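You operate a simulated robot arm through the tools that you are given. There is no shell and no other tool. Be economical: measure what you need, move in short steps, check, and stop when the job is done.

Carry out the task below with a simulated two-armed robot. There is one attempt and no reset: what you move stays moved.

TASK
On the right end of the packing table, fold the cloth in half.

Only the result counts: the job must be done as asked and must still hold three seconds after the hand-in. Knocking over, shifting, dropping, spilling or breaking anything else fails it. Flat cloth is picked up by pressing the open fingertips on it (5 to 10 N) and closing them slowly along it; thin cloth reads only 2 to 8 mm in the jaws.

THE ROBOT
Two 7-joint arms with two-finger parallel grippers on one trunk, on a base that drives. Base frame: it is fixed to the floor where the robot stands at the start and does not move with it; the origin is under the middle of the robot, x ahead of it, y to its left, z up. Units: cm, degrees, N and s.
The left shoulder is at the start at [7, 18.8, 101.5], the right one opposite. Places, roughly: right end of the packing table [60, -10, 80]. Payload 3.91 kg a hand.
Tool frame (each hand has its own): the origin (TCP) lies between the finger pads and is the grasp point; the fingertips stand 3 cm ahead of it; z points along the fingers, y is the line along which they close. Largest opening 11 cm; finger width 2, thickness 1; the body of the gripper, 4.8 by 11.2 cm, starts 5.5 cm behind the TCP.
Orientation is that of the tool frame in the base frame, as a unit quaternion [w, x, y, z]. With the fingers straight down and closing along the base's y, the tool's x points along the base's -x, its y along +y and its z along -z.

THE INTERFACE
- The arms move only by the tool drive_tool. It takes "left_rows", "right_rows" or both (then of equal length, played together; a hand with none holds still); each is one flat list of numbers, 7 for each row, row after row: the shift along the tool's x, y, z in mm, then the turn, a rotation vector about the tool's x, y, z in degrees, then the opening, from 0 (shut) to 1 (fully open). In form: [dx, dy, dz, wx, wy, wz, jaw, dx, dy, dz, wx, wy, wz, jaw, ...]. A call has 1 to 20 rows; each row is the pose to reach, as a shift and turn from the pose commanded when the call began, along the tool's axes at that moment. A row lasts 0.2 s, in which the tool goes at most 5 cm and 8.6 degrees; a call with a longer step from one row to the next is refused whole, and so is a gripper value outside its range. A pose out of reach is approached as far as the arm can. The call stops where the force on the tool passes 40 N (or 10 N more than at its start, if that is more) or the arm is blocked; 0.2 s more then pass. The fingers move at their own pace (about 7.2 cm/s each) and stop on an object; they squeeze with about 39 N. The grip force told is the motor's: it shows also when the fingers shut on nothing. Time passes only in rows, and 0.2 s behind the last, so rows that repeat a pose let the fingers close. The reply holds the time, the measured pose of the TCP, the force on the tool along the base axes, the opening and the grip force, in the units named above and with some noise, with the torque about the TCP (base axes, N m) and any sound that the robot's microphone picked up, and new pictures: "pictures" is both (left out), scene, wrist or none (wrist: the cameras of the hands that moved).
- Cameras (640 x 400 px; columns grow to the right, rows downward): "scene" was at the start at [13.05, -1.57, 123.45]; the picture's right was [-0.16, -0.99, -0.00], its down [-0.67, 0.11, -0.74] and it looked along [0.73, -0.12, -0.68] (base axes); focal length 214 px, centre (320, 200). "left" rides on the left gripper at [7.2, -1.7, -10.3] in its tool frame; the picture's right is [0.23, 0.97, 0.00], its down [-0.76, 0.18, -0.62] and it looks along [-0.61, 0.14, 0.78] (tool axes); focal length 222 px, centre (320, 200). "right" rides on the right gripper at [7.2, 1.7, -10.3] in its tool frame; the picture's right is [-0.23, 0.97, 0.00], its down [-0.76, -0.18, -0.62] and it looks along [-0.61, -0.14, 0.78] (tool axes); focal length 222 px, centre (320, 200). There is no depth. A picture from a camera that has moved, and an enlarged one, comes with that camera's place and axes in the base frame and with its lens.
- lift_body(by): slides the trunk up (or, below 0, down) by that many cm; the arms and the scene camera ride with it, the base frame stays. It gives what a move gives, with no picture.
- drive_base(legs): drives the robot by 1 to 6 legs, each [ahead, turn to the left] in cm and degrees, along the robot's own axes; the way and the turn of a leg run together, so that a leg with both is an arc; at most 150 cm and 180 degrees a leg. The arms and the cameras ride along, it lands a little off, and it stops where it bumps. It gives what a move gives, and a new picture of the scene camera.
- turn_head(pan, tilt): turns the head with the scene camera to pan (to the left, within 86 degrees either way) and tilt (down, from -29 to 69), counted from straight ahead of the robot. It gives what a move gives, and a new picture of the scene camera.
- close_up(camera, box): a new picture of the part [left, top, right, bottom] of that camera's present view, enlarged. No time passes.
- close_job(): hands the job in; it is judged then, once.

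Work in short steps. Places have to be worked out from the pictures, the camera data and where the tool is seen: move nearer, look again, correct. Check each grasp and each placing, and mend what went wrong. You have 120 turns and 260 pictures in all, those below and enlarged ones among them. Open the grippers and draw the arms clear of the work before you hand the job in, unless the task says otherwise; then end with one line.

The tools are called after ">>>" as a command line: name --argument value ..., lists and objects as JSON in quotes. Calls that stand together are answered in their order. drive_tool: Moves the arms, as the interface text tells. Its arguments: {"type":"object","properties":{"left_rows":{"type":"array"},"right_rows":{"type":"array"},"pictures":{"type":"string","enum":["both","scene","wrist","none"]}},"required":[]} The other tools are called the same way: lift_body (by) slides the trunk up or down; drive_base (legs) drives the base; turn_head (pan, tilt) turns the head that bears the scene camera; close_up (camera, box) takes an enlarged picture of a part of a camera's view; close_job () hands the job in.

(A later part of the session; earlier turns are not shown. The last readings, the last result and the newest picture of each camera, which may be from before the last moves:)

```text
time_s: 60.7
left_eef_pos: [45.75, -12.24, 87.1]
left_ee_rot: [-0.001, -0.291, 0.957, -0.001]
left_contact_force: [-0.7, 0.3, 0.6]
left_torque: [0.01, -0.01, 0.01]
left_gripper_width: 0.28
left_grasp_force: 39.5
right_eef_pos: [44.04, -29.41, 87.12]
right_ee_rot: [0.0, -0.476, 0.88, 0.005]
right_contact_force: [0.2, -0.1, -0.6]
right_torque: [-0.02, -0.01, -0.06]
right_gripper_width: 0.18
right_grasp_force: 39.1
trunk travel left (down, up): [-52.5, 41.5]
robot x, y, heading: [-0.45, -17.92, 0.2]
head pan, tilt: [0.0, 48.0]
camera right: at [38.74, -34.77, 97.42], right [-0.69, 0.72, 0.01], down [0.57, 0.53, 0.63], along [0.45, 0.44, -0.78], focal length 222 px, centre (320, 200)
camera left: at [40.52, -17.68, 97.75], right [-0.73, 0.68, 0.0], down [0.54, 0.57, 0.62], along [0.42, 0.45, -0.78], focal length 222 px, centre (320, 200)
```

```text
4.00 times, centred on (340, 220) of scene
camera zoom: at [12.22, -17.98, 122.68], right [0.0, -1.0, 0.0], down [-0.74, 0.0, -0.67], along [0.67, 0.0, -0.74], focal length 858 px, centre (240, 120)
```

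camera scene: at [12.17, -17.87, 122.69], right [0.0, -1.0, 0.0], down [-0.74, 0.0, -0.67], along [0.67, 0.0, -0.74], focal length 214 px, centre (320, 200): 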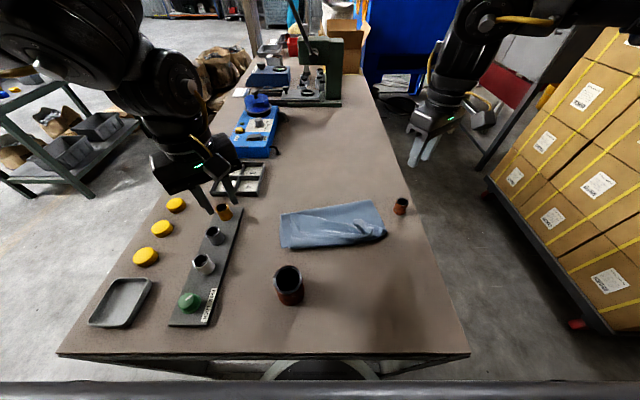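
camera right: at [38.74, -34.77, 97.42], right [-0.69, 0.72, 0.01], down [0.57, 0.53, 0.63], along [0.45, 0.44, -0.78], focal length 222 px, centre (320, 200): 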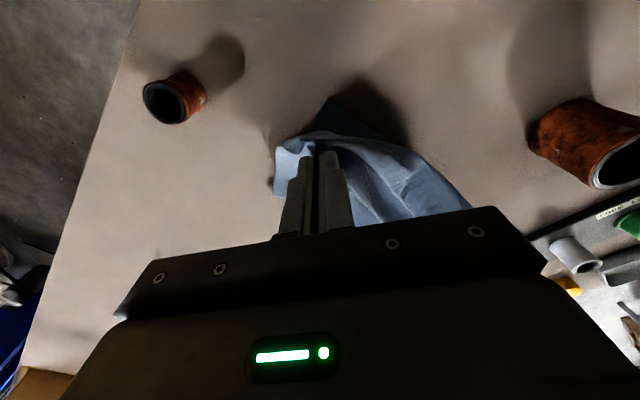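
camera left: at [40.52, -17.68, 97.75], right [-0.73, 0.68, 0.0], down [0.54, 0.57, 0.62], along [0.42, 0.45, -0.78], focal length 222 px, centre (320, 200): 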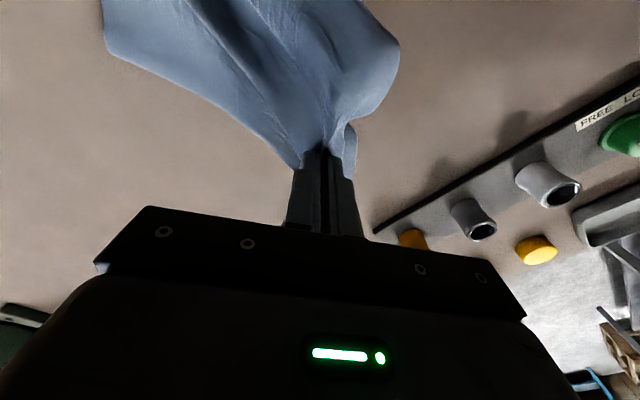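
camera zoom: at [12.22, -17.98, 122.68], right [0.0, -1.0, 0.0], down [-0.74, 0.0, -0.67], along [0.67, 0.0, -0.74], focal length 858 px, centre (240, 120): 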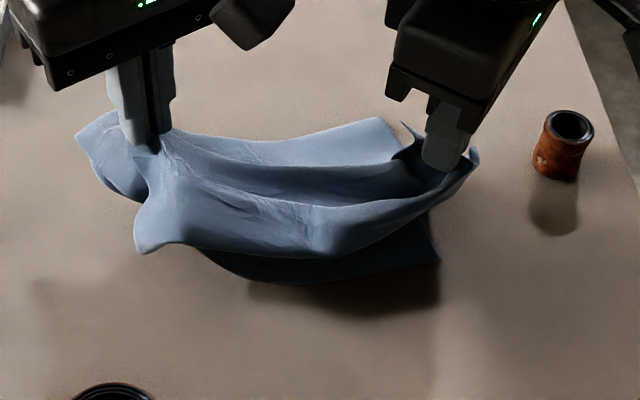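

The right holds only the top layer, but the left took several layers along. I lower the left and release it; then I will unfold with the right and re-grasp the left corner singly.

>>> drive_tool --left_rows '[0, 0, 20, 0, 0, 0, 0, 0, 0, 40, 0, 0, 0, 0, 0, 0, 60, 0, 0, 0, 0, 0, 0, 73, 0, 0, 0, 0, 0, 0, 73, 0, 0, 0, 0.15, 0, 0, 73, 0, 0, 0, 0.3, 0, 0, 60, 0, 0, 0, 0.3, 0, 0, 30, 0, 0, 0, 0.3, 0, 0, -10, 0, 0, 0, 0.3, 0, 0, -50, 0, 0, 0, 0.3, 0, 40, -75, 0, 0, 0, 0.3, 0, 80, -75, 0, 0, 0, 0.3, 0, 125, -75, 0, 0, 0, 0.3]' --pictures "none"

>>> close_up --camera "scene" --box '[240, 150, 440, 275]'

```text
time_s: 63.5
left_eef_pos: [38.75, -1.86, 94.5]
left_ee_rot: [0.0, -0.29, 0.957, -0.001]
left_contact_force: [-1.1, 0.1, -0.6]
left_torque: [-0.03, -0.01, 0.01]
left_gripper_width: 3.32
left_grasp_force: 0.1
right_eef_pos: [44.0, -29.37, 87.05]
right_ee_rot: [0.0, -0.476, 0.879, 0.005]
right_contact_force: [0.2, 0.3, 0.0]
right_torque: [0.0, 0.03, 0.01]
right_gripper_width: 0.19
right_grasp_force: 39.1
trunk travel left (down, up): [-52.5, 41.5]
robot x, y, heading: [-0.58, -17.99, -0.1]
head pan, tilt: [0.0, 48.0]
```

```text
3.20 times, centred on (340, 212) of scene
camera zoom: at [12.09, -17.72, 122.7], right [0.0, -1.0, 0.0], down [-0.74, 0.0, -0.67], along [0.67, 0.0, -0.74], focal length 686 px, centre (256, 160)
```

zoom: 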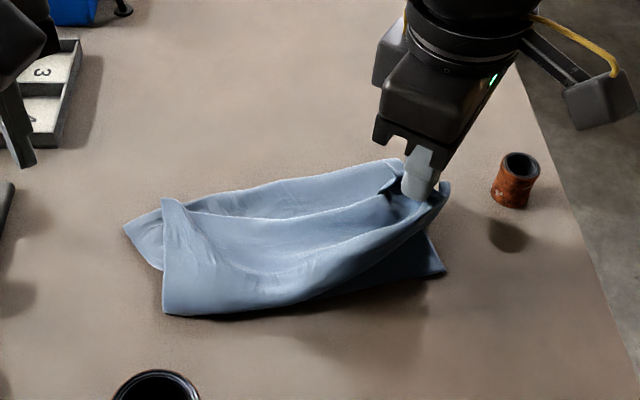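

The left has let go cleanly. Now I unfold with the right: up, then away towards its original corner, watching that the near edge stays.

>>> drive_tool --right_rows '[-8, -12, -30, 0, 0, 0, 0, -16, -25, -60, 0, 0, 0, 0, -25, -38, -90, 0, 0, 0, 0, -33, -50, -120, 0, 0, 8, 0, -44, -72, -130, 0, 0, 16, 0, -56, -95, -140, 0, 0, 24, 0, -65, -113, -140, 0, 0, 32, 0, -74, -131, -140, 0, 0, 34, 0, -85, -148, -140, 0, 0, 34, 0, -96, -165, -140, 0, 0, 34, 0, -96, -165, -140, 0, 0, 34, 0]' --pictures "scene"

```text
time_s: 65.9
left_eef_pos: [38.73, -1.98, 94.52]
left_ee_rot: [-0.001, -0.291, 0.957, 0.0]
left_contact_force: [-1.1, 0.3, -0.3]
left_torque: [0.04, -0.02, -0.01]
left_gripper_width: 3.31
left_grasp_force: 0.1
right_eef_pos: [63.04, -30.7, 101.24]
right_ee_rot: [0.001, -0.197, 0.98, 0.005]
right_contact_force: [0.1, 1.2, -0.5]
right_torque: [0.02, -0.01, -0.01]
right_gripper_width: 0.16
right_grasp_force: 38.6
trunk travel left (down, up): [-52.5, 41.5]
robot x, y, heading: [-0.51, -17.56, 0.2]
head pan, tilt: [0.0, 48.0]
camera scene: at [12.15, -18.02, 122.69], right [0.0, -1.0, 0.0], down [-0.74, 0.0, -0.67], along [0.67, 0.0, -0.74], focal length 214 px, centre (320, 200)
```

scene: 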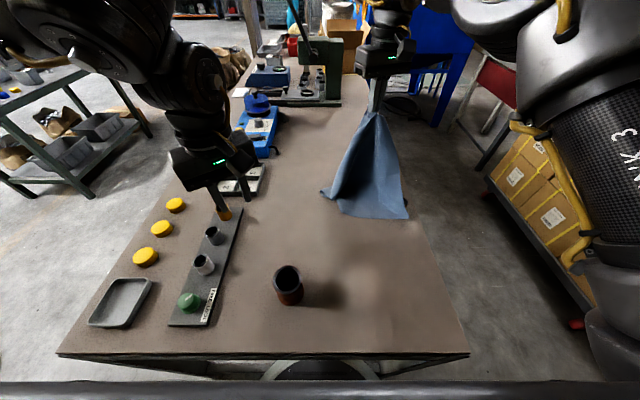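

The cloth now hangs from the right hand, and its skirt hides the small rusty cup. I check closely whether the cup stands untouched.

>>> close_up --camera "scene" --box '[300, 100, 460, 240]'

>>> close_up --camera "right" --box '[0, 0, 640, 400]'

```text
2.86 times, centred on (380, 170) of scene
camera zoom: at [12.15, -18.02, 122.69], right [0.0, -1.0, 0.0], down [-0.74, 0.0, -0.67], along [0.67, 0.0, -0.74], focal length 613 px, centre (149, 286)
```

zoom: 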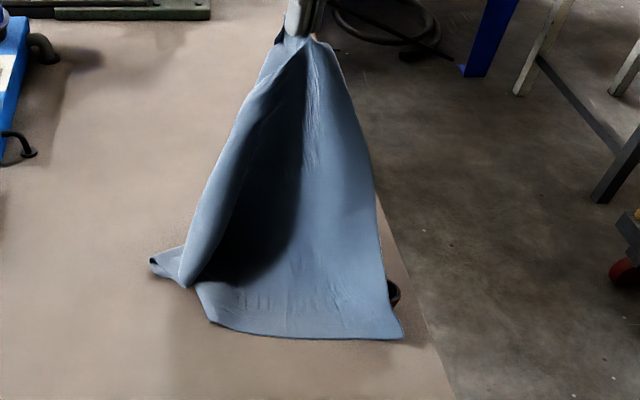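

```text
1.00 times, centred on (320, 200) of right (not enlarged: the box is as wide or as high as the picture)
camera zoom: at [55.75, -32.1, 111.51], right [-0.17, 0.99, 0.01], down [0.77, 0.12, 0.62], along [0.61, 0.11, -0.78], focal length 222 px, centre (320, 200)
```

zoom: 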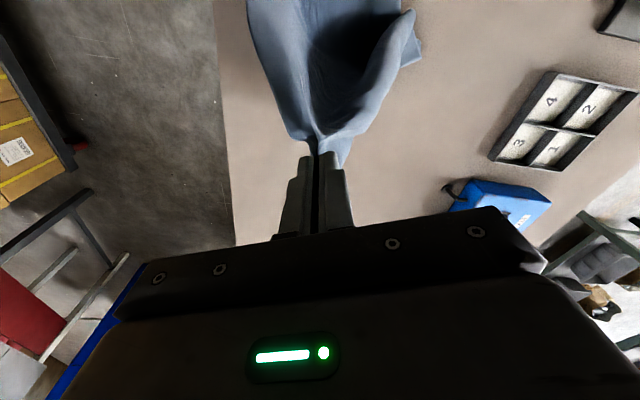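

The cup still stands where it was, but the cloth is right beside it. I move the held corner to the left first, away from the cup, slowly.

>>> drive_tool --right_rows '[-5, 12, -8, 0, 0, 0, 0, -12, 28, -16, 0, 0, 0, 0, -19, 46, -24, 0, 0, 0, 0, -27, 65, -30, 0, 0, 0, 0, -35, 83, -30, 0, 0, 0, 0, -43, 102, -30, 0, 0, 0, 0, -50, 120, -30, 0, 0, 0, 0, -50, 120, -30, 0, 0, 0, 0]' --pictures "scene"

>>> close_up --camera "scene" --box '[260, 100, 420, 240]'

```text
time_s: 67.7
left_eef_pos: [38.8, -2.13, 94.56]
left_ee_rot: [-0.002, -0.29, 0.957, 0.001]
left_contact_force: [0.5, -0.5, -0.2]
left_torque: [0.01, -0.03, -0.03]
left_gripper_width: 3.3
left_grasp_force: 0.0
right_eef_pos: [60.18, -18.48, 102.16]
right_ee_rot: [0.0, -0.197, 0.98, 0.006]
right_contact_force: [1.1, 0.6, -1.0]
right_torque: [0.03, -0.04, 0.01]
right_gripper_width: 0.18
right_grasp_force: 39.3
right hand out of reach, approached as far as the arm can: row 1, 2, 3, 4, 5, 6, 7, 8
trunk travel left (down, up): [-52.5, 41.5]
robot x, y, heading: [-0.69, -17.88, 0.5]
head pan, tilt: [0.0, 48.0]
camera scene: at [12.22, -18.06, 122.68], right [0.0, -1.0, 0.0], down [-0.74, 0.0, -0.67], along [0.67, 0.0, -0.74], focal length 214 px, centre (320, 200)
```

scene: 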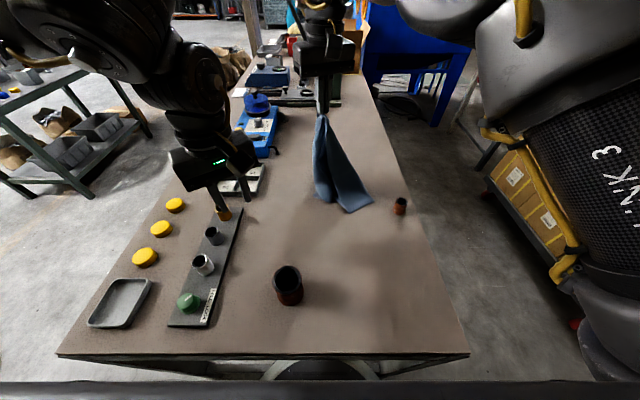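

```text
2.86 times, centred on (340, 170) of scene
camera zoom: at [12.22, -18.06, 122.68], right [0.0, -1.0, 0.0], down [-0.74, 0.0, -0.67], along [0.67, 0.0, -0.74], focal length 613 px, centre (263, 286)
```

zoom: 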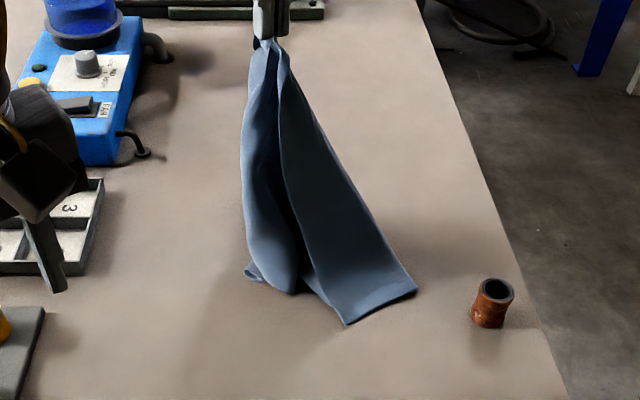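

The cup is at its old place and clear. I look from the left wrist for the FL corner of the hanging cloth.

>>> close_up --camera "left" --box '[0, 0, 640, 400]'

>>> close_up --camera "right" --box '[100, 0, 540, 275]'

```text
1.00 times, centred on (320, 200) of left (not enlarged: the box is as wide or as high as the picture)
camera zoom: at [33.61, -7.54, 105.04], right [-0.73, 0.68, 0.0], down [0.54, 0.57, 0.62], along [0.42, 0.45, -0.78], focal length 222 px, centre (320, 200)
```

zoom: 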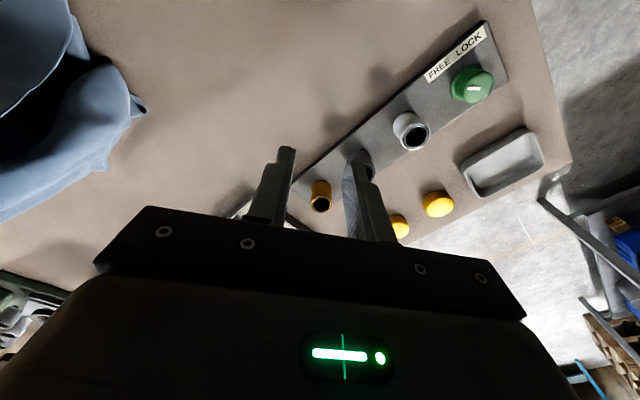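

```text
1.45 times, centred on (320, 138) of right
camera zoom: at [52.9, -19.89, 112.59], right [-0.17, 0.99, 0.01], down [0.77, 0.12, 0.62], along [0.61, 0.11, -0.78], focal length 323 px, centre (320, 291)
```

zoom: 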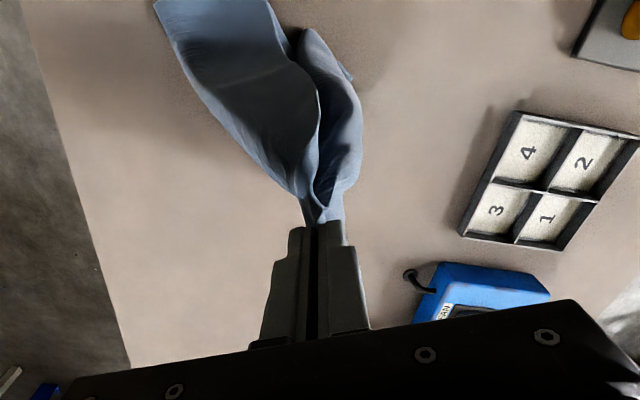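

The cloth is bunched below the held corner. I lift it nearly free of the table while bringing it nearer; then I can lay it out again away from the robot.

>>> drive_tool --right_rows '[5, 2, -40, 0, 0, -5, 0, 15, 4, -80, 0, 0, -10, 0, 35, 10, -115, 0, 0, -15, 0, 60, 17, -145, 0, 0, -20, 0, 90, 25, -160, 0, 0, -25, 0, 126, 36, -160, 0, 0, -25, 0, 126, 36, -160, 0, 0, -25, 0]' --pictures "scene"

```text
time_s: 69.3
left_eef_pos: [38.95, -1.85, 94.37]
left_ee_rot: [-0.002, -0.292, 0.957, 0.0]
left_contact_force: [-0.9, -0.1, -0.4]
left_torque: [-0.03, 0.04, -0.01]
left_gripper_width: 3.29
left_grasp_force: 0.0
right_eef_pos: [47.34, -20.0, 117.89]
right_ee_rot: [0.0, -0.406, 0.914, 0.005]
right_contact_force: [0.3, 0.4, 0.1]
right_torque: [0.01, 0.04, -0.06]
right_gripper_width: 0.16
right_grasp_force: 39.2
right hand out of reach, approached as far as the arm can: row 1, 2, 3, 4, 5
trunk travel left (down, up): [-52.5, 41.5]
robot x, y, heading: [-0.58, -17.71, 0.0]
head pan, tilt: [0.0, 48.0]
camera scene: at [12.35, -17.89, 122.66], right [0.0, -1.0, 0.0], down [-0.74, 0.0, -0.67], along [0.67, 0.0, -0.74], focal length 214 px, centre (320, 200)
```

scene: 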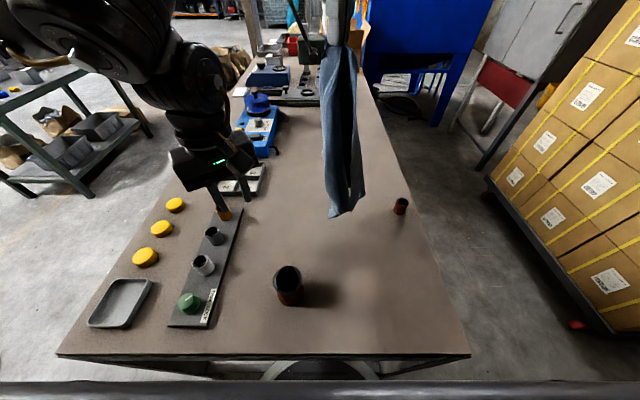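

>>> close_up --camera "scene" --box '[280, 20, 410, 230]'

>>> close_up --camera "right" --box '[150, 0, 500, 200]'

```text
1.90 times, centred on (345, 125) of scene
camera zoom: at [12.35, -17.89, 122.66], right [0.0, -1.0, 0.0], down [-0.74, 0.0, -0.67], along [0.67, 0.0, -0.74], focal length 408 px, centre (272, 343)
```

zoom: 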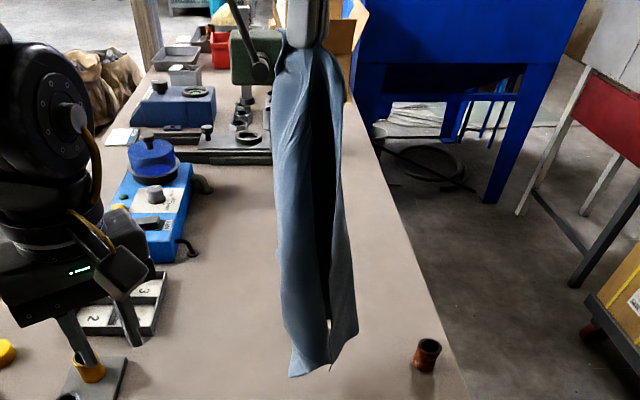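

```text
1.83 times, centred on (325, 100) of right
camera zoom: at [41.26, -24.47, 128.27], right [-0.57, 0.82, 0.01], down [0.65, 0.44, 0.62], along [0.51, 0.36, -0.78], focal length 406 px, centre (311, 383)
```

zoom: 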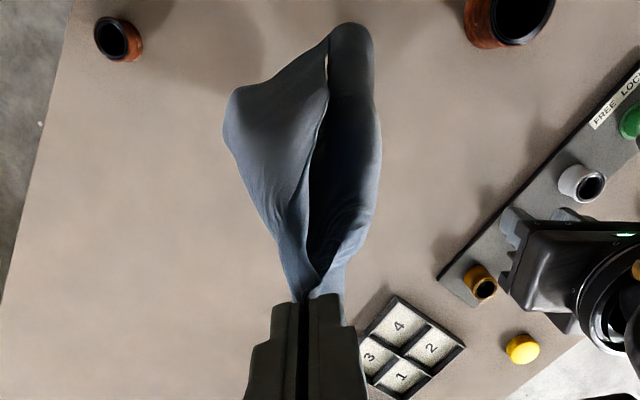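

The cloth hangs nearly free in a V open towards me, so laying it by moving away leaves the flaps on top. I shift a bit left, then lay it out towards (69,−31).

>>> drive_tool --right_rows '[-17, 21, 0, 0, 0, 0, 0, -34, 42, 0, 0, 0, 0, 0, -51, 63, 0, 0, 0, 0, 0, -51, 63, 0, 0, 0, 0, 0, -53, 24, 3, 0, 0, 4, 0, -54, -14, 12, 0, 0, 8, 0, -56, -51, 27, 0, 0, 12, 0, -57.5, -86, 47, 0, 0, 16, 0, -59, -118, 72, 0, 0, 20, 0, -60, -148, 103, 0, 0, 24, 0, -61, -173, 137, 0, 0, 28, 0, -62, -195, 175, 0, 0, 32, 0, -63, -212, 216, 0, 0, 36, 0, -64, -225, 259, 0, 0, 40, 0, -64, -232, 304, 0, 0, 40, 0, -64, -235, 350, 0, 0, 40, 0, -64, -235, 350, 0, 0, 40, 0]' --pictures "scene"

>>> close_up --camera "scene" --box '[240, 110, 440, 260]'

```text
time_s: 72.9
left_eef_pos: [38.72, -1.93, 94.45]
left_ee_rot: [0.0, -0.291, 0.957, -0.001]
left_contact_force: [0.3, 0.5, 0.4]
left_torque: [-0.01, -0.02, 0.02]
left_gripper_width: 3.28
left_grasp_force: 0.0
right_eef_pos: [68.82, -30.7, 82.94]
right_ee_rot: [0.0, -0.068, 0.998, 0.006]
right_contact_force: [-0.6, 0.3, 0.4]
right_torque: [-0.02, 0.03, 0.06]
right_gripper_width: 0.17
right_grasp_force: 38.9
right hand out of reach, approached as far as the arm can: row 6, 7, 8, 9, 10, 11, 12, 13, 14, 15
trunk travel left (down, up): [-52.5, 41.5]
robot x, y, heading: [-0.26, -17.96, 0.1]
head pan, tilt: [0.0, 48.0]
camera scene: at [12.12, -17.94, 122.69], right [0.0, -1.0, 0.0], down [-0.74, 0.0, -0.67], along [0.67, 0.0, -0.74], focal length 214 px, centre (320, 200)
```

scene: 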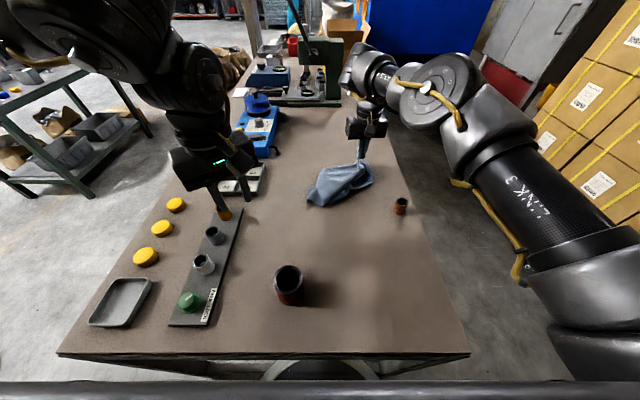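

```text
2.67 times, centred on (340, 185) of scene
camera zoom: at [12.12, -17.94, 122.69], right [0.0, -1.0, 0.0], down [-0.74, 0.0, -0.67], along [0.67, 0.0, -0.74], focal length 572 px, centre (267, 240)
```

zoom: 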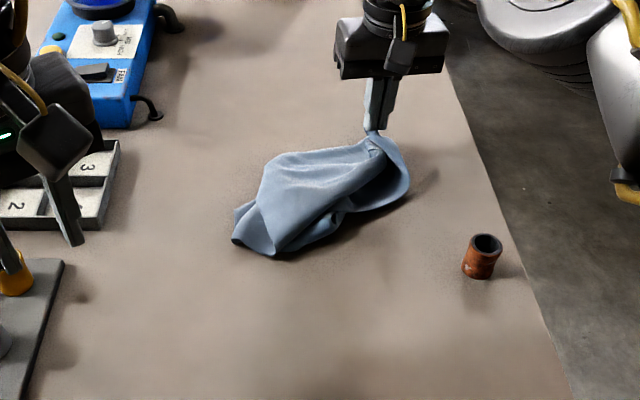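

The bottom slid along and the cloth lies crumpled. I look at it from the right wrist and bring the left hand nearer to see which corners are free.

>>> drive_tool --left_rows '[-12, -42, 0, 0, 0, 0, 0.3, -24, -84, 0, 0, 0, 0, 0.3, -35, -110, 0, 0, 0, 0, 0.3, -35, -110, 0, 0, 0, 0, 0.3]' --pictures "wrist"

>>> close_up --camera "scene" --box '[290, 140, 390, 215]'

>>> close_up --camera "right" --box '[150, 0, 550, 250]'

```text
time_s: 73.9
left_eef_pos: [47.93, -9.06, 94.55]
left_ee_rot: [0.0, -0.29, 0.957, 0.001]
left_contact_force: [-0.3, -0.2, 0.5]
left_torque: [-0.01, -0.02, 0.03]
left_gripper_width: 3.31
left_grasp_force: 0.1
right_eef_pos: [68.75, -30.7, 82.95]
right_ee_rot: [-0.002, -0.069, 0.998, 0.005]
right_contact_force: [-0.3, 0.0, 0.2]
right_torque: [-0.01, -0.01, 0.05]
right_gripper_width: 0.15
right_grasp_force: 38.9
trunk travel left (down, up): [-52.5, 41.5]
robot x, y, heading: [-0.53, -17.9, -0.1]
head pan, tilt: [0.0, 48.0]
camera left: at [42.68, -14.6, 105.1], right [-0.73, 0.68, 0.0], down [0.54, 0.57, 0.62], along [0.42, 0.45, -0.78], focal length 222 px, centre (320, 200)
```

left: 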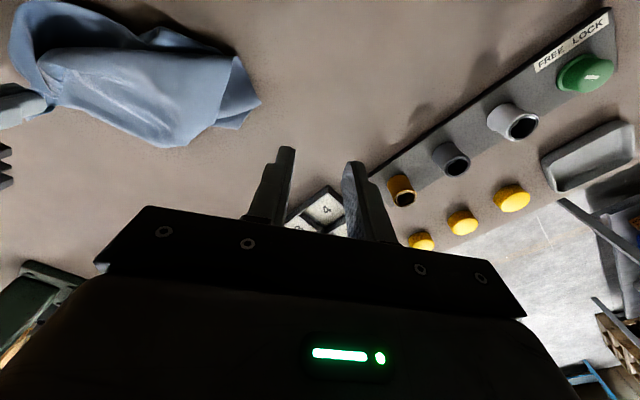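

```text
5.33 times, centred on (340, 178) of scene
camera zoom: at [12.17, -17.92, 122.69], right [0.0, -1.0, 0.0], down [-0.74, 0.0, -0.67], along [0.67, 0.0, -0.74], focal length 1144 px, centre (213, 320)
```

zoom: 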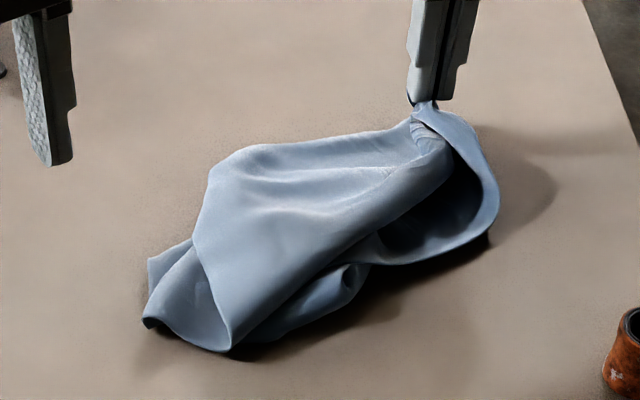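

```text
1.60 times, centred on (350, 125) of right
camera zoom: at [61.43, -30.16, 93.38], right [0.09, 1.0, 0.01], down [0.78, -0.08, 0.62], along [0.62, -0.05, -0.78], focal length 355 px, centre (272, 320)
```

zoom: 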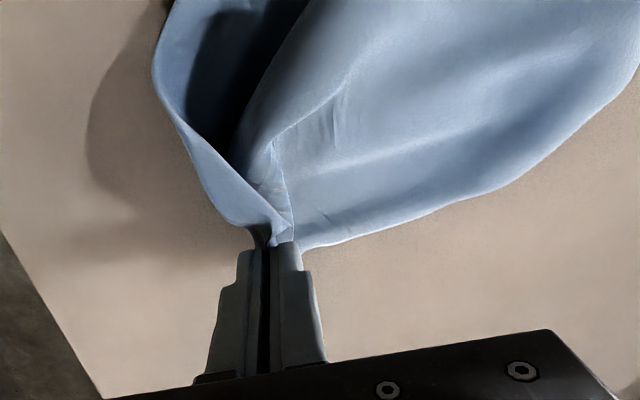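

The top panel's free corner, FL by its 25 cm edge from the held FR, sits at about (51.9,−18.8). I bring the left hand over it, aiming 3 cm inside the corner.

>>> drive_tool --left_rows '[1, -40, 0, 0, 0, 3, 0.2, 2, -80, 20, 0, 0, 6, 0.2, 3, -115, 45, 0, 0, 9, 0.2, 3, -125, 75, 0, 0, 12, 0.2, 3, -125, 100, 0, 0, 12, 0.2, 3, -125, 100, 0, 0, 12, 0.2]' --pictures "wrist"

>>> close_up --camera "scene" --box '[290, 140, 390, 215]'

```text
time_s: 75.3
left_eef_pos: [54.58, -19.72, 84.56]
left_ee_rot: [-0.001, -0.19, 0.982, 0.0]
left_contact_force: [-0.5, -0.7, -0.6]
left_torque: [-0.02, 0.02, -0.02]
left_gripper_width: 2.19
left_grasp_force: 0.0
right_eef_pos: [68.78, -30.7, 83.02]
right_ee_rot: [-0.002, -0.067, 0.998, 0.005]
right_contact_force: [0.4, -0.3, 0.7]
right_torque: [-0.04, 0.03, 0.03]
right_gripper_width: 0.16
right_grasp_force: 38.7
trunk travel left (down, up): [-52.5, 41.5]
robot x, y, heading: [-0.55, -17.53, 0.2]
head pan, tilt: [0.0, 48.0]
camera left: at [48.28, -24.0, 95.07], right [-0.57, 0.82, 0.0], down [0.64, 0.45, 0.62], along [0.51, 0.36, -0.78], focal length 222 px, centre (320, 200)
```

left: 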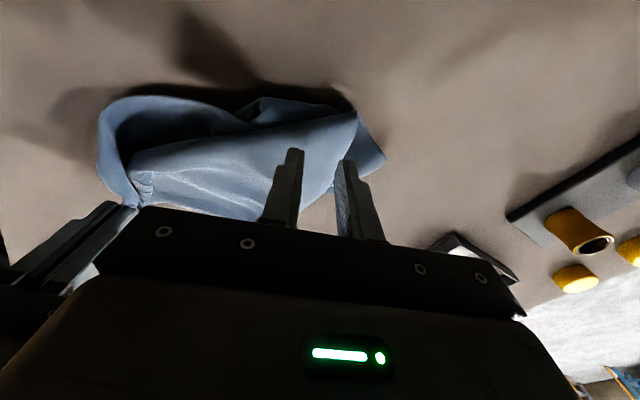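

```text
5.33 times, centred on (340, 178) of scene
camera zoom: at [12.18, -17.98, 122.69], right [0.0, -1.0, 0.0], down [-0.74, 0.0, -0.67], along [0.67, 0.0, -0.74], focal length 1144 px, centre (213, 320)
```

zoom: 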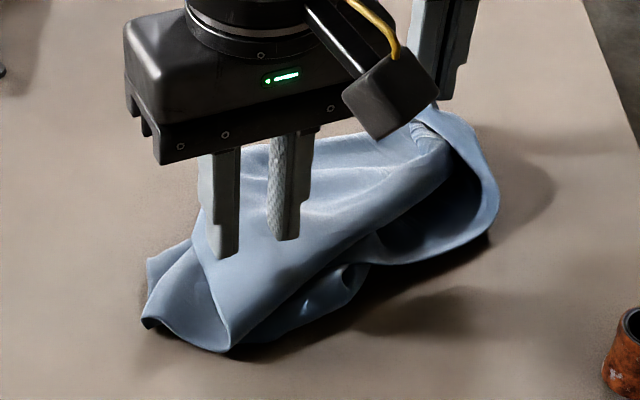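

The tips are over the panel. I move about 0.9 cm towards the corner and descend gently until I touch.

>>> drive_tool --left_rows '[9, 0, 8, 0, 0, 0, 0.2, 9, 0, 16, 0, 0, 0, 0.2, 9, 0, 24, 0, 0, 0, 0.2, 9, 0, 32, 0, 0, 0, 0.2, 9, 0, 38, 0, 0, 0, 0.2, 9, 0, 43, 0, 0, 0, 0.2]' --pictures "wrist"

>>> close_up --camera "scene" --box '[290, 140, 390, 215]'

```text
time_s: 76.7
left_eef_pos: [53.63, -20.0, 80.22]
left_ee_rot: [-0.002, -0.189, 0.982, -0.001]
left_contact_force: [-0.5, -0.6, 0.1]
left_torque: [-0.02, 0.02, -0.02]
left_gripper_width: 2.21
left_grasp_force: 0.1
right_eef_pos: [68.78, -30.71, 83.05]
right_ee_rot: [-0.002, -0.067, 0.998, 0.005]
right_contact_force: [-0.2, -0.5, -0.1]
right_torque: [-0.05, -0.01, 0.06]
right_gripper_width: 0.18
right_grasp_force: 38.6
trunk travel left (down, up): [-52.5, 41.5]
robot x, y, heading: [-0.58, -17.86, 0.2]
head pan, tilt: [0.0, 48.0]
camera left: at [47.46, -24.31, 90.86], right [-0.57, 0.82, 0.0], down [0.64, 0.45, 0.62], along [0.51, 0.36, -0.78], focal length 222 px, centre (320, 200)
```

left: 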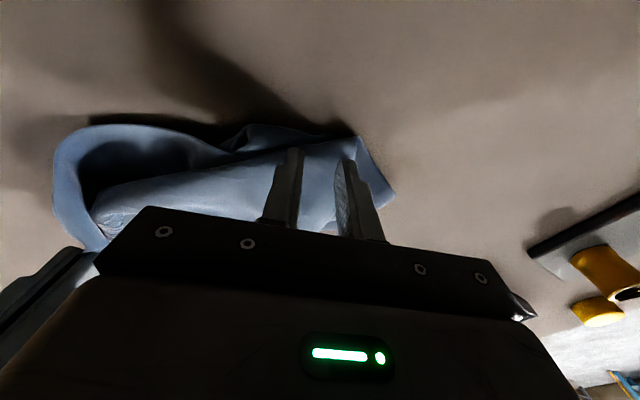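

```text
5.33 times, centred on (340, 178) of scene
camera zoom: at [12.22, -17.98, 122.68], right [0.0, -1.0, 0.0], down [-0.74, 0.0, -0.67], along [0.67, 0.0, -0.74], focal length 1144 px, centre (213, 320)
```

zoom: 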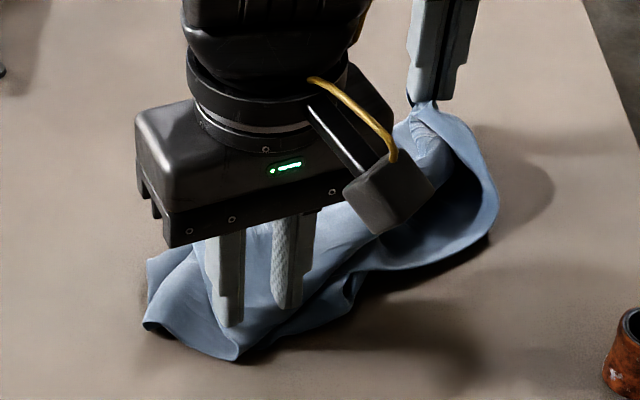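

Tips are in place a little inside the corner. I lower to a light press and close.

>>> drive_tool --left_rows '[0, 0, 3, 0, 0, 0, 0.2, 0, 0, 6, 0, 0, 0, 0.2, 0, 0, 8, 0, 0, 0, 0.2]' --pictures "none"

```text
time_s: 77.5
left_eef_pos: [53.78, -20.0, 79.58]
left_ee_rot: [0.0, -0.189, 0.982, 0.0]
left_contact_force: [1.3, -0.1, 1.0]
left_torque: [0.0, 0.02, 0.03]
left_gripper_width: 2.19
left_grasp_force: 0.0
right_eef_pos: [68.68, -30.63, 82.96]
right_ee_rot: [-0.001, -0.068, 0.998, 0.005]
right_contact_force: [0.1, -0.1, 0.3]
right_torque: [-0.03, -0.01, 0.03]
right_gripper_width: 0.16
right_grasp_force: 38.8
trunk travel left (down, up): [-52.5, 41.5]
robot x, y, heading: [-0.78, -17.46, 0.1]
head pan, tilt: [0.0, 48.0]
```

Almost touching. One more small step, then a slow close.

>>> drive_tool --left_rows '[0, 0, 2, 0, 0, 0, 0.2, 0, 0, 3, 0, 0, 0, 0.2, 0, 0, 3, 0, 0, 0, 0.18, 0, 0, 3, 0, 0, 0, 0.16, 0, 0, 3, 0, 0, 0, 0.14, 0, 0, 3, 0, 0, 0, 0.12, 0, 0, 3, 0, 0, 0, 0.1, 0, 0, 3, 0, 0, 0, 0.08, 0, 0, 3, 0, 0, 0, 0.06, 0, 0, 3, 0, 0, 0, 0.04, 0, 0, 3, 0, 0, 0, 0.02, 0, 0, 3, 0, 0, 0, 0, 0, 0, 3, 0, 0, 0, 0]' --pictures "wrist"

>>> close_up --camera "scene" --box '[290, 140, 390, 215]'

```text
time_s: 80.3
left_eef_pos: [53.66, -19.87, 79.4]
left_ee_rot: [-0.001, -0.189, 0.982, 0.0]
left_contact_force: [-1.2, 1.1, 13.1]
left_torque: [0.05, -0.01, 0.0]
left_gripper_width: 0.28
left_grasp_force: 39.2
right_eef_pos: [68.74, -30.66, 82.99]
right_ee_rot: [-0.001, -0.068, 0.998, 0.006]
right_contact_force: [-0.3, 0.3, -0.3]
right_torque: [0.02, 0.0, 0.04]
right_gripper_width: 0.16
right_grasp_force: 38.9
trunk travel left (down, up): [-52.5, 41.5]
robot x, y, heading: [-0.26, -17.87, 0.2]
head pan, tilt: [0.0, 48.0]
camera left: at [47.36, -24.26, 89.83], right [-0.57, 0.82, 0.0], down [0.64, 0.45, 0.62], along [0.51, 0.36, -0.78], focal length 222 px, centre (320, 200)
```

left: 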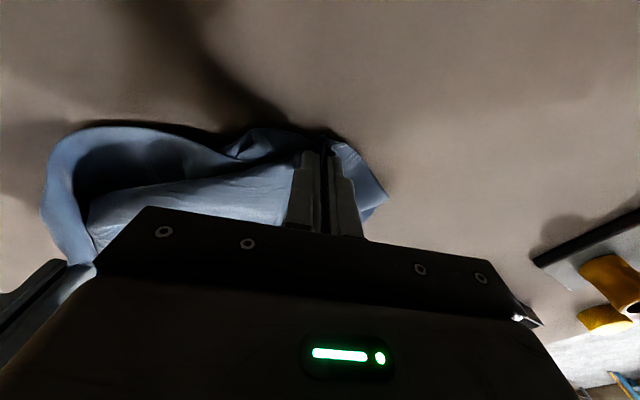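

```text
5.33 times, centred on (340, 178) of scene
camera zoom: at [12.07, -17.95, 122.7], right [0.0, -1.0, 0.0], down [-0.74, 0.0, -0.67], along [0.67, 0.0, -0.74], focal length 1144 px, centre (213, 320)
```

zoom: 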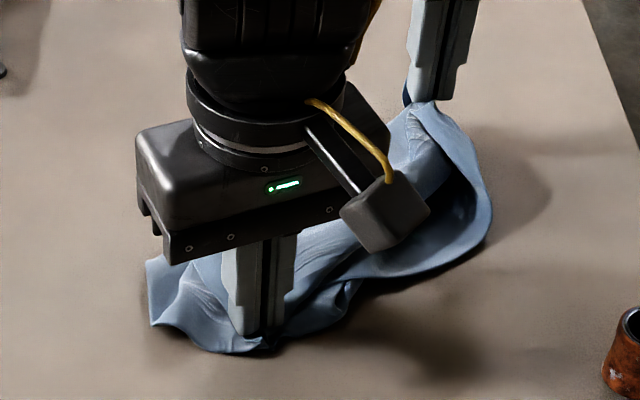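

Holding 2.8 mm. I lift both hands and spread them to a gap of about 18 cm, letting the cloth hang so I can see which corners I have.

>>> drive_tool --left_rows '[0, 0, -30, 0, 0, 0, 0, 0, 0, -65, 0, 0, 0, 0, -10, 10, -100, 0, 0, 0, 0, -20, 20, -135, 0, 0, 0, 0, -35, 33, -170, 0, 0, 0, 0, -50, 48, -200, 0, 0, 0, 0, -65, 62, -225, 0, 0, 0, 0, -79, 76, -250, 0, 0, 0, 0, -79, 76, -250, 0, 0, 0, 0]' --right_rows '[0, 0, -30, 0, 0, 0, 0, 10, 5, -60, 0, 0, 0, 0, 25, 10, -90, 0, 0, 0, 0, 40, 15, -120, 0, 0, 0, 0, 55, 21, -150, 0, 0, 0, 0, 70, 27, -180, 0, 0, 0, 0, 85, 33, -200, 0, 0, 0, 0, 102, 39, -220, 0, 0, 0, 0, 102, 39, -220, 0, 0, 0, 0]'

```text
time_s: 82.3
left_eef_pos: [58.22, -10.15, 104.34]
left_ee_rot: [-0.002, -0.189, 0.982, 0.001]
left_contact_force: [-0.2, 0.4, -1.2]
left_torque: [0.0, 0.0, -0.02]
left_gripper_width: 0.32
left_grasp_force: 38.8
right_eef_pos: [58.37, -28.68, 104.89]
right_ee_rot: [-0.002, -0.068, 0.998, 0.006]
right_contact_force: [-0.7, 0.4, -0.1]
right_torque: [-0.03, 0.01, 0.02]
right_gripper_width: 0.17
right_grasp_force: 39.3
trunk travel left (down, up): [-52.5, 41.5]
robot x, y, heading: [-0.33, -17.47, -0.2]
head pan, tilt: [0.0, 48.0]
camera scene: at [12.32, -18.01, 122.67], right [0.0, -1.0, 0.0], down [-0.74, 0.0, -0.67], along [0.67, 0.0, -0.74], focal length 214 px, centre (320, 200)
camera right: at [51.13, -28.09, 115.29], right [0.09, 1.0, 0.01], down [0.78, -0.08, 0.62], along [0.62, -0.05, -0.79], focal length 222 px, centre (320, 200)
camera left: at [51.98, -14.31, 114.91], right [-0.57, 0.82, 0.0], down [0.64, 0.45, 0.62], along [0.51, 0.36, -0.78], focal length 222 px, centre (320, 200)
```

scene: 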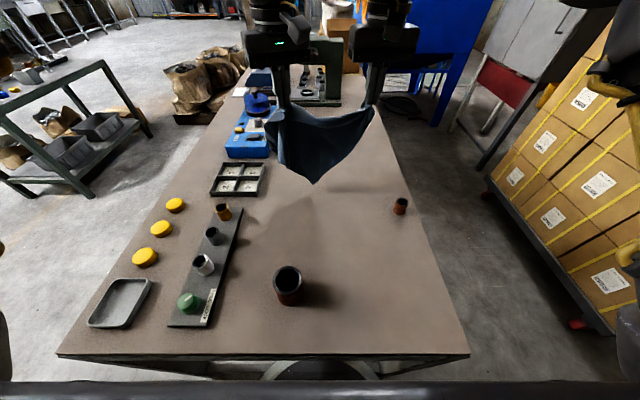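
right: 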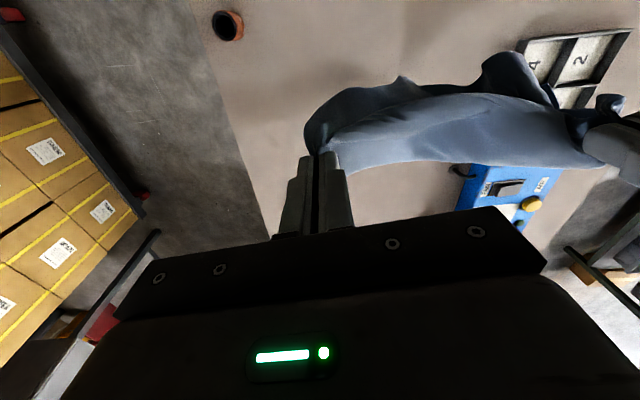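
left: 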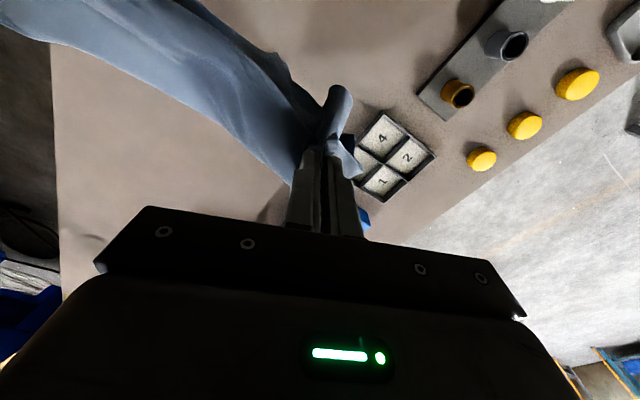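

>>> close_up --camera "scene" --box '[250, 70, 400, 195]'

>>> close_up --camera "left" --box '[200, 0, 450, 200]'

```text
3.20 times, centred on (325, 132) of scene
camera zoom: at [12.32, -18.01, 122.67], right [0.0, -1.0, 0.0], down [-0.74, 0.0, -0.67], along [0.67, 0.0, -0.74], focal length 686 px, centre (304, 416)
```

zoom: 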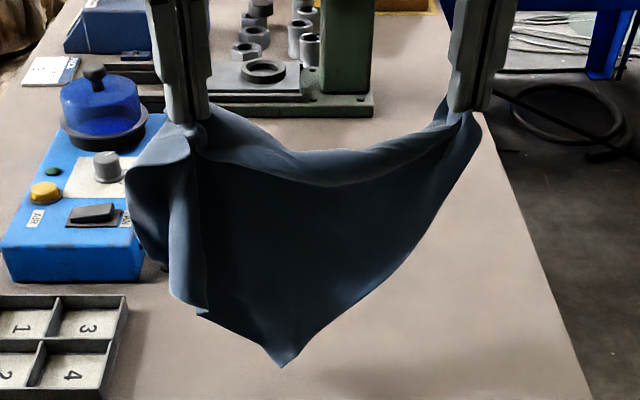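

```text
2.00 times, centred on (325, 100) of left
camera zoom: at [51.98, -14.31, 114.91], right [-0.57, 0.82, 0.0], down [0.64, 0.45, 0.62], along [0.51, 0.36, -0.78], focal length 444 px, centre (310, 400)
```

zoom: 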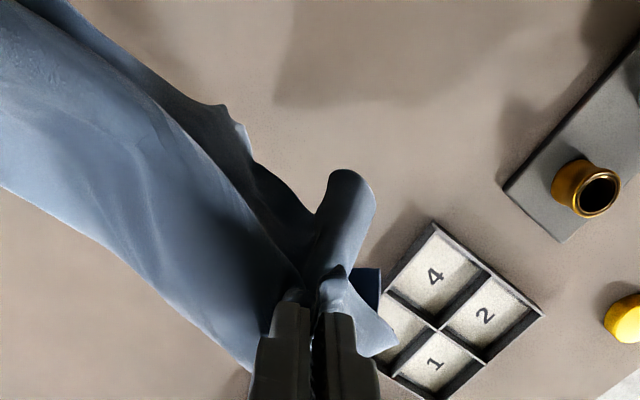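

By lengths (upper edge sags ~26 cm; 25 cm down to the tip under the right hand) the left appears to hold NR: I have the two ends of a long side. I spread the hands slowly to a gap of about 24 cm to check.

>>> drive_tool --left_rows '[-2, 10, -5, 0, 0, 0, 0, -4, 20, -10, 0, 0, 0, 0, -5, 30, -15, 0, 0, 0, 0, -5, 30, -15, 0, 0, 0, 0]' --right_rows '[4, -8, -5, 0, 0, 0, 0, 8, -16, -10, 0, 0, 0, 0, 12, -25, -15, 0, 0, 0, 0, 12, -25, -15, 0, 0, 0, 0]' --pictures "scene"

>>> close_up --camera "scene" --box '[250, 70, 400, 195]'

```text
time_s: 83.3
left_eef_pos: [57.37, -7.19, 105.6]
left_ee_rot: [0.0, -0.189, 0.982, -0.002]
left_contact_force: [-1.0, -4.2, -0.7]
left_torque: [-0.14, 0.01, -0.06]
left_gripper_width: 0.28
left_grasp_force: 38.9
right_eef_pos: [57.55, -31.16, 106.43]
right_ee_rot: [-0.002, -0.069, 0.998, 0.006]
right_contact_force: [2.2, 4.3, -0.6]
right_torque: [0.15, 0.02, -0.01]
right_gripper_width: 0.17
right_grasp_force: 39.7
trunk travel left (down, up): [-52.5, 41.5]
robot x, y, heading: [-0.61, -17.68, 0.2]
head pan, tilt: [0.0, 48.0]
camera scene: at [12.26, -17.98, 122.67], right [0.0, -1.0, 0.0], down [-0.74, 0.0, -0.67], along [0.67, 0.0, -0.74], focal length 214 px, centre (320, 200)
```

scene: 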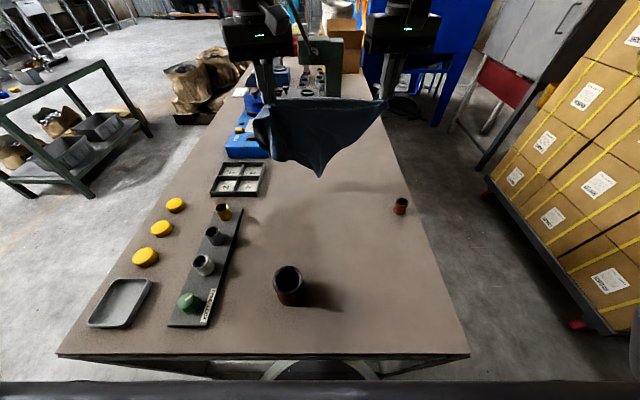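

```text
3.20 times, centred on (325, 132) of scene
camera zoom: at [12.26, -17.98, 122.67], right [0.0, -1.0, 0.0], down [-0.74, 0.0, -0.67], along [0.67, 0.0, -0.74], focal length 686 px, centre (304, 416)
```

zoom: 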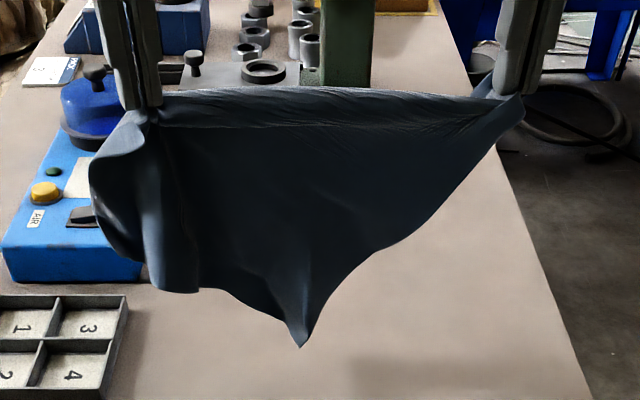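

The edge goes taut at 24 cm and the left also pins a second layer. I lay the cloth down by lowering and drawing the hands towards me, which will spread it with the held edge near x≈38; then I can re-grasp single corners.

>>> drive_tool --left_rows '[0, 0, 20, 0, 0, 0, 0, 0, 0, 40, 0, 0, 0, 0, 0, 0, 60, 0, 0, 0, 0, 31, 12, 63, 0, 0, -2, 0, 60, 23, 71, 0, 0, -4, 0, 88, 34, 85, 0, 0, -6, 0, 113, 44, 104, 0, 0, -8, 0, 135, 52, 126, 0, 0, -10, 0, 152, 59, 153, 0, 0, -12, 0, 165, 64, 182, 0, 0, -12, 0, 173, 67, 214, 0, 0, -12, 0, 176, 68, 240, 0, 0, -12, 0, 176, 68, 240, 0, 0, -12, 0]' --right_rows '[0, 0, 20, 0, 0, -4, 0, 0, 0, 40, 0, 0, -8, 0, 0, 0, 60, 0, 0, -12, 0, 33, 5, 63, 0, 0, -16, 0, 64, 10, 72, 0, 0, -20, 0, 94, 15, 86, 0, 0, -24, 0, 121, 19, 105, 0, 0, -28, 0, 144, 23, 129, 0, 0, -32, 0, 163, 26, 157, 0, 0, -34, 0, 177, 28, 188, 0, 0, -34, 0, 185, 30, 220, 0, 0, -34, 0, 188, 30, 248, 0, 0, -34, 0, 188, 30, 248, 0, 0, -34, 0]' --pictures "scene"

>>> close_up --camera "scene" --box '[250, 150, 410, 275]'

```text
time_s: 86.1
left_eef_pos: [38.66, -7.17, 81.54]
left_ee_rot: [-0.001, -0.291, 0.957, 0.0]
left_contact_force: [0.2, -4.8, 0.5]
left_torque: [-0.17, 0.01, -0.14]
left_gripper_width: 0.3
left_grasp_force: 39.2
right_eef_pos: [38.28, -30.43, 81.6]
right_ee_rot: [0.001, -0.357, 0.934, 0.005]
right_contact_force: [1.1, 4.1, 0.1]
right_torque: [0.14, -0.02, -0.09]
right_gripper_width: 0.18
right_grasp_force: 38.5
trunk travel left (down, up): [-52.5, 41.5]
robot x, y, heading: [-0.46, -17.37, 0.3]
head pan, tilt: [0.0, 48.0]
camera scene: at [12.11, -17.98, 122.7], right [0.0, -1.0, 0.0], down [-0.74, 0.0, -0.67], along [0.67, 0.0, -0.74], focal length 214 px, centre (320, 200)
```

scene: 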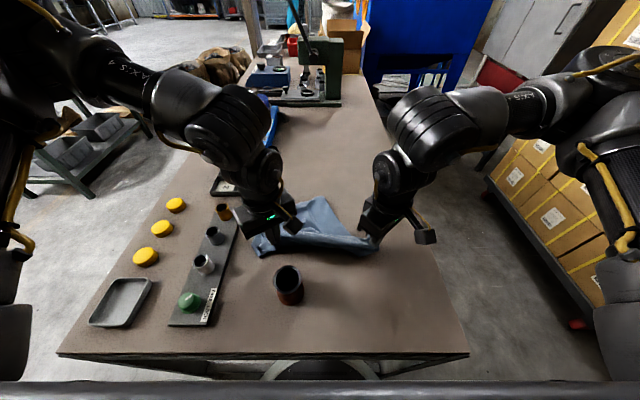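

```text
3.20 times, centred on (330, 212) of scene
camera zoom: at [12.11, -17.98, 122.7], right [0.0, -1.0, 0.0], down [-0.74, 0.0, -0.67], along [0.67, 0.0, -0.74], focal length 686 px, centre (288, 160)
```

zoom: 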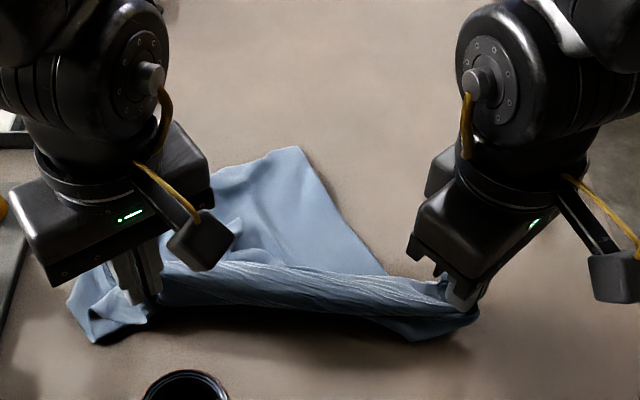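

Laid down well: the far corner T is spread out. I lower slightly, release the left only and lift it away to look.

>>> drive_tool --left_rows '[0, 0, 8, 0, 0, 0, 0, 0, 0, 14, 0, 0, 0, 0, 0, 0, 14, 0, 0, 0, 0.12, 0, 0, 14, 0, 0, 0, 0.25, 0, 0, 0, 0, 0, 0, 0.3, 0, 0, -30, 0, 0, 0, 0.3, 0, 0, -70, 0, 0, 0, 0.3, 0, 0, -110, 0, 0, 0, 0.3, 0, 40, -125, 0, 0, 0, 0.3, 0, 80, -125, 0, 0, 0, 0.3, 0, 110, -125, 0, 0, 0, 0.3]' --right_rows '[0, 0, 8, 0, 0, 0, 0, 0, 0, 14, 0, 0, 0, 0, 0, 0, 14, 0, 0, 0, 0, 0, 0, 14, 0, 0, 0, 0, 0, 0, 14, 0, 0, 0, 0, 0, 0, 14, 0, 0, 0, 0, 0, 0, 14, 0, 0, 0, 0, 0, 0, 14, 0, 0, 0, 0, 0, 0, 14, 0, 0, 0, 0, 0, 0, 14, 0, 0, 0, 0, 0, 0, 14, 0, 0, 0, 0]' --pictures "none"

>>> close_up --camera "scene" --box '[250, 150, 410, 275]'

```text
time_s: 88.5
left_eef_pos: [32.51, 2.04, 94.35]
left_ee_rot: [-0.001, -0.291, 0.957, -0.001]
left_contact_force: [-0.5, -0.6, -0.2]
left_torque: [-0.03, 0.01, 0.02]
left_gripper_width: 3.29
left_grasp_force: 0.0
right_eef_pos: [38.22, -30.41, 80.3]
right_ee_rot: [0.001, -0.357, 0.934, 0.005]
right_contact_force: [-1.0, 0.6, 0.2]
right_torque: [0.03, -0.02, -0.02]
right_gripper_width: 0.18
right_grasp_force: 39.0
trunk travel left (down, up): [-52.5, 41.5]
robot x, y, heading: [-0.49, -17.93, 0.1]
head pan, tilt: [0.0, 48.0]
```

```text
3.20 times, centred on (330, 212) of scene
camera zoom: at [12.09, -17.85, 122.7], right [0.0, -1.0, 0.0], down [-0.74, 0.0, -0.67], along [0.67, 0.0, -0.74], focal length 686 px, centre (288, 160)
```

zoom: 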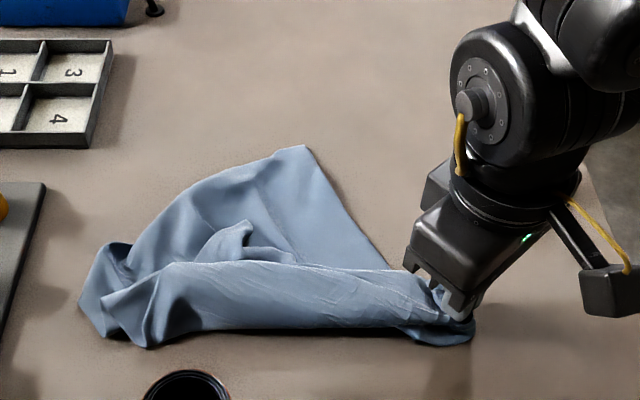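

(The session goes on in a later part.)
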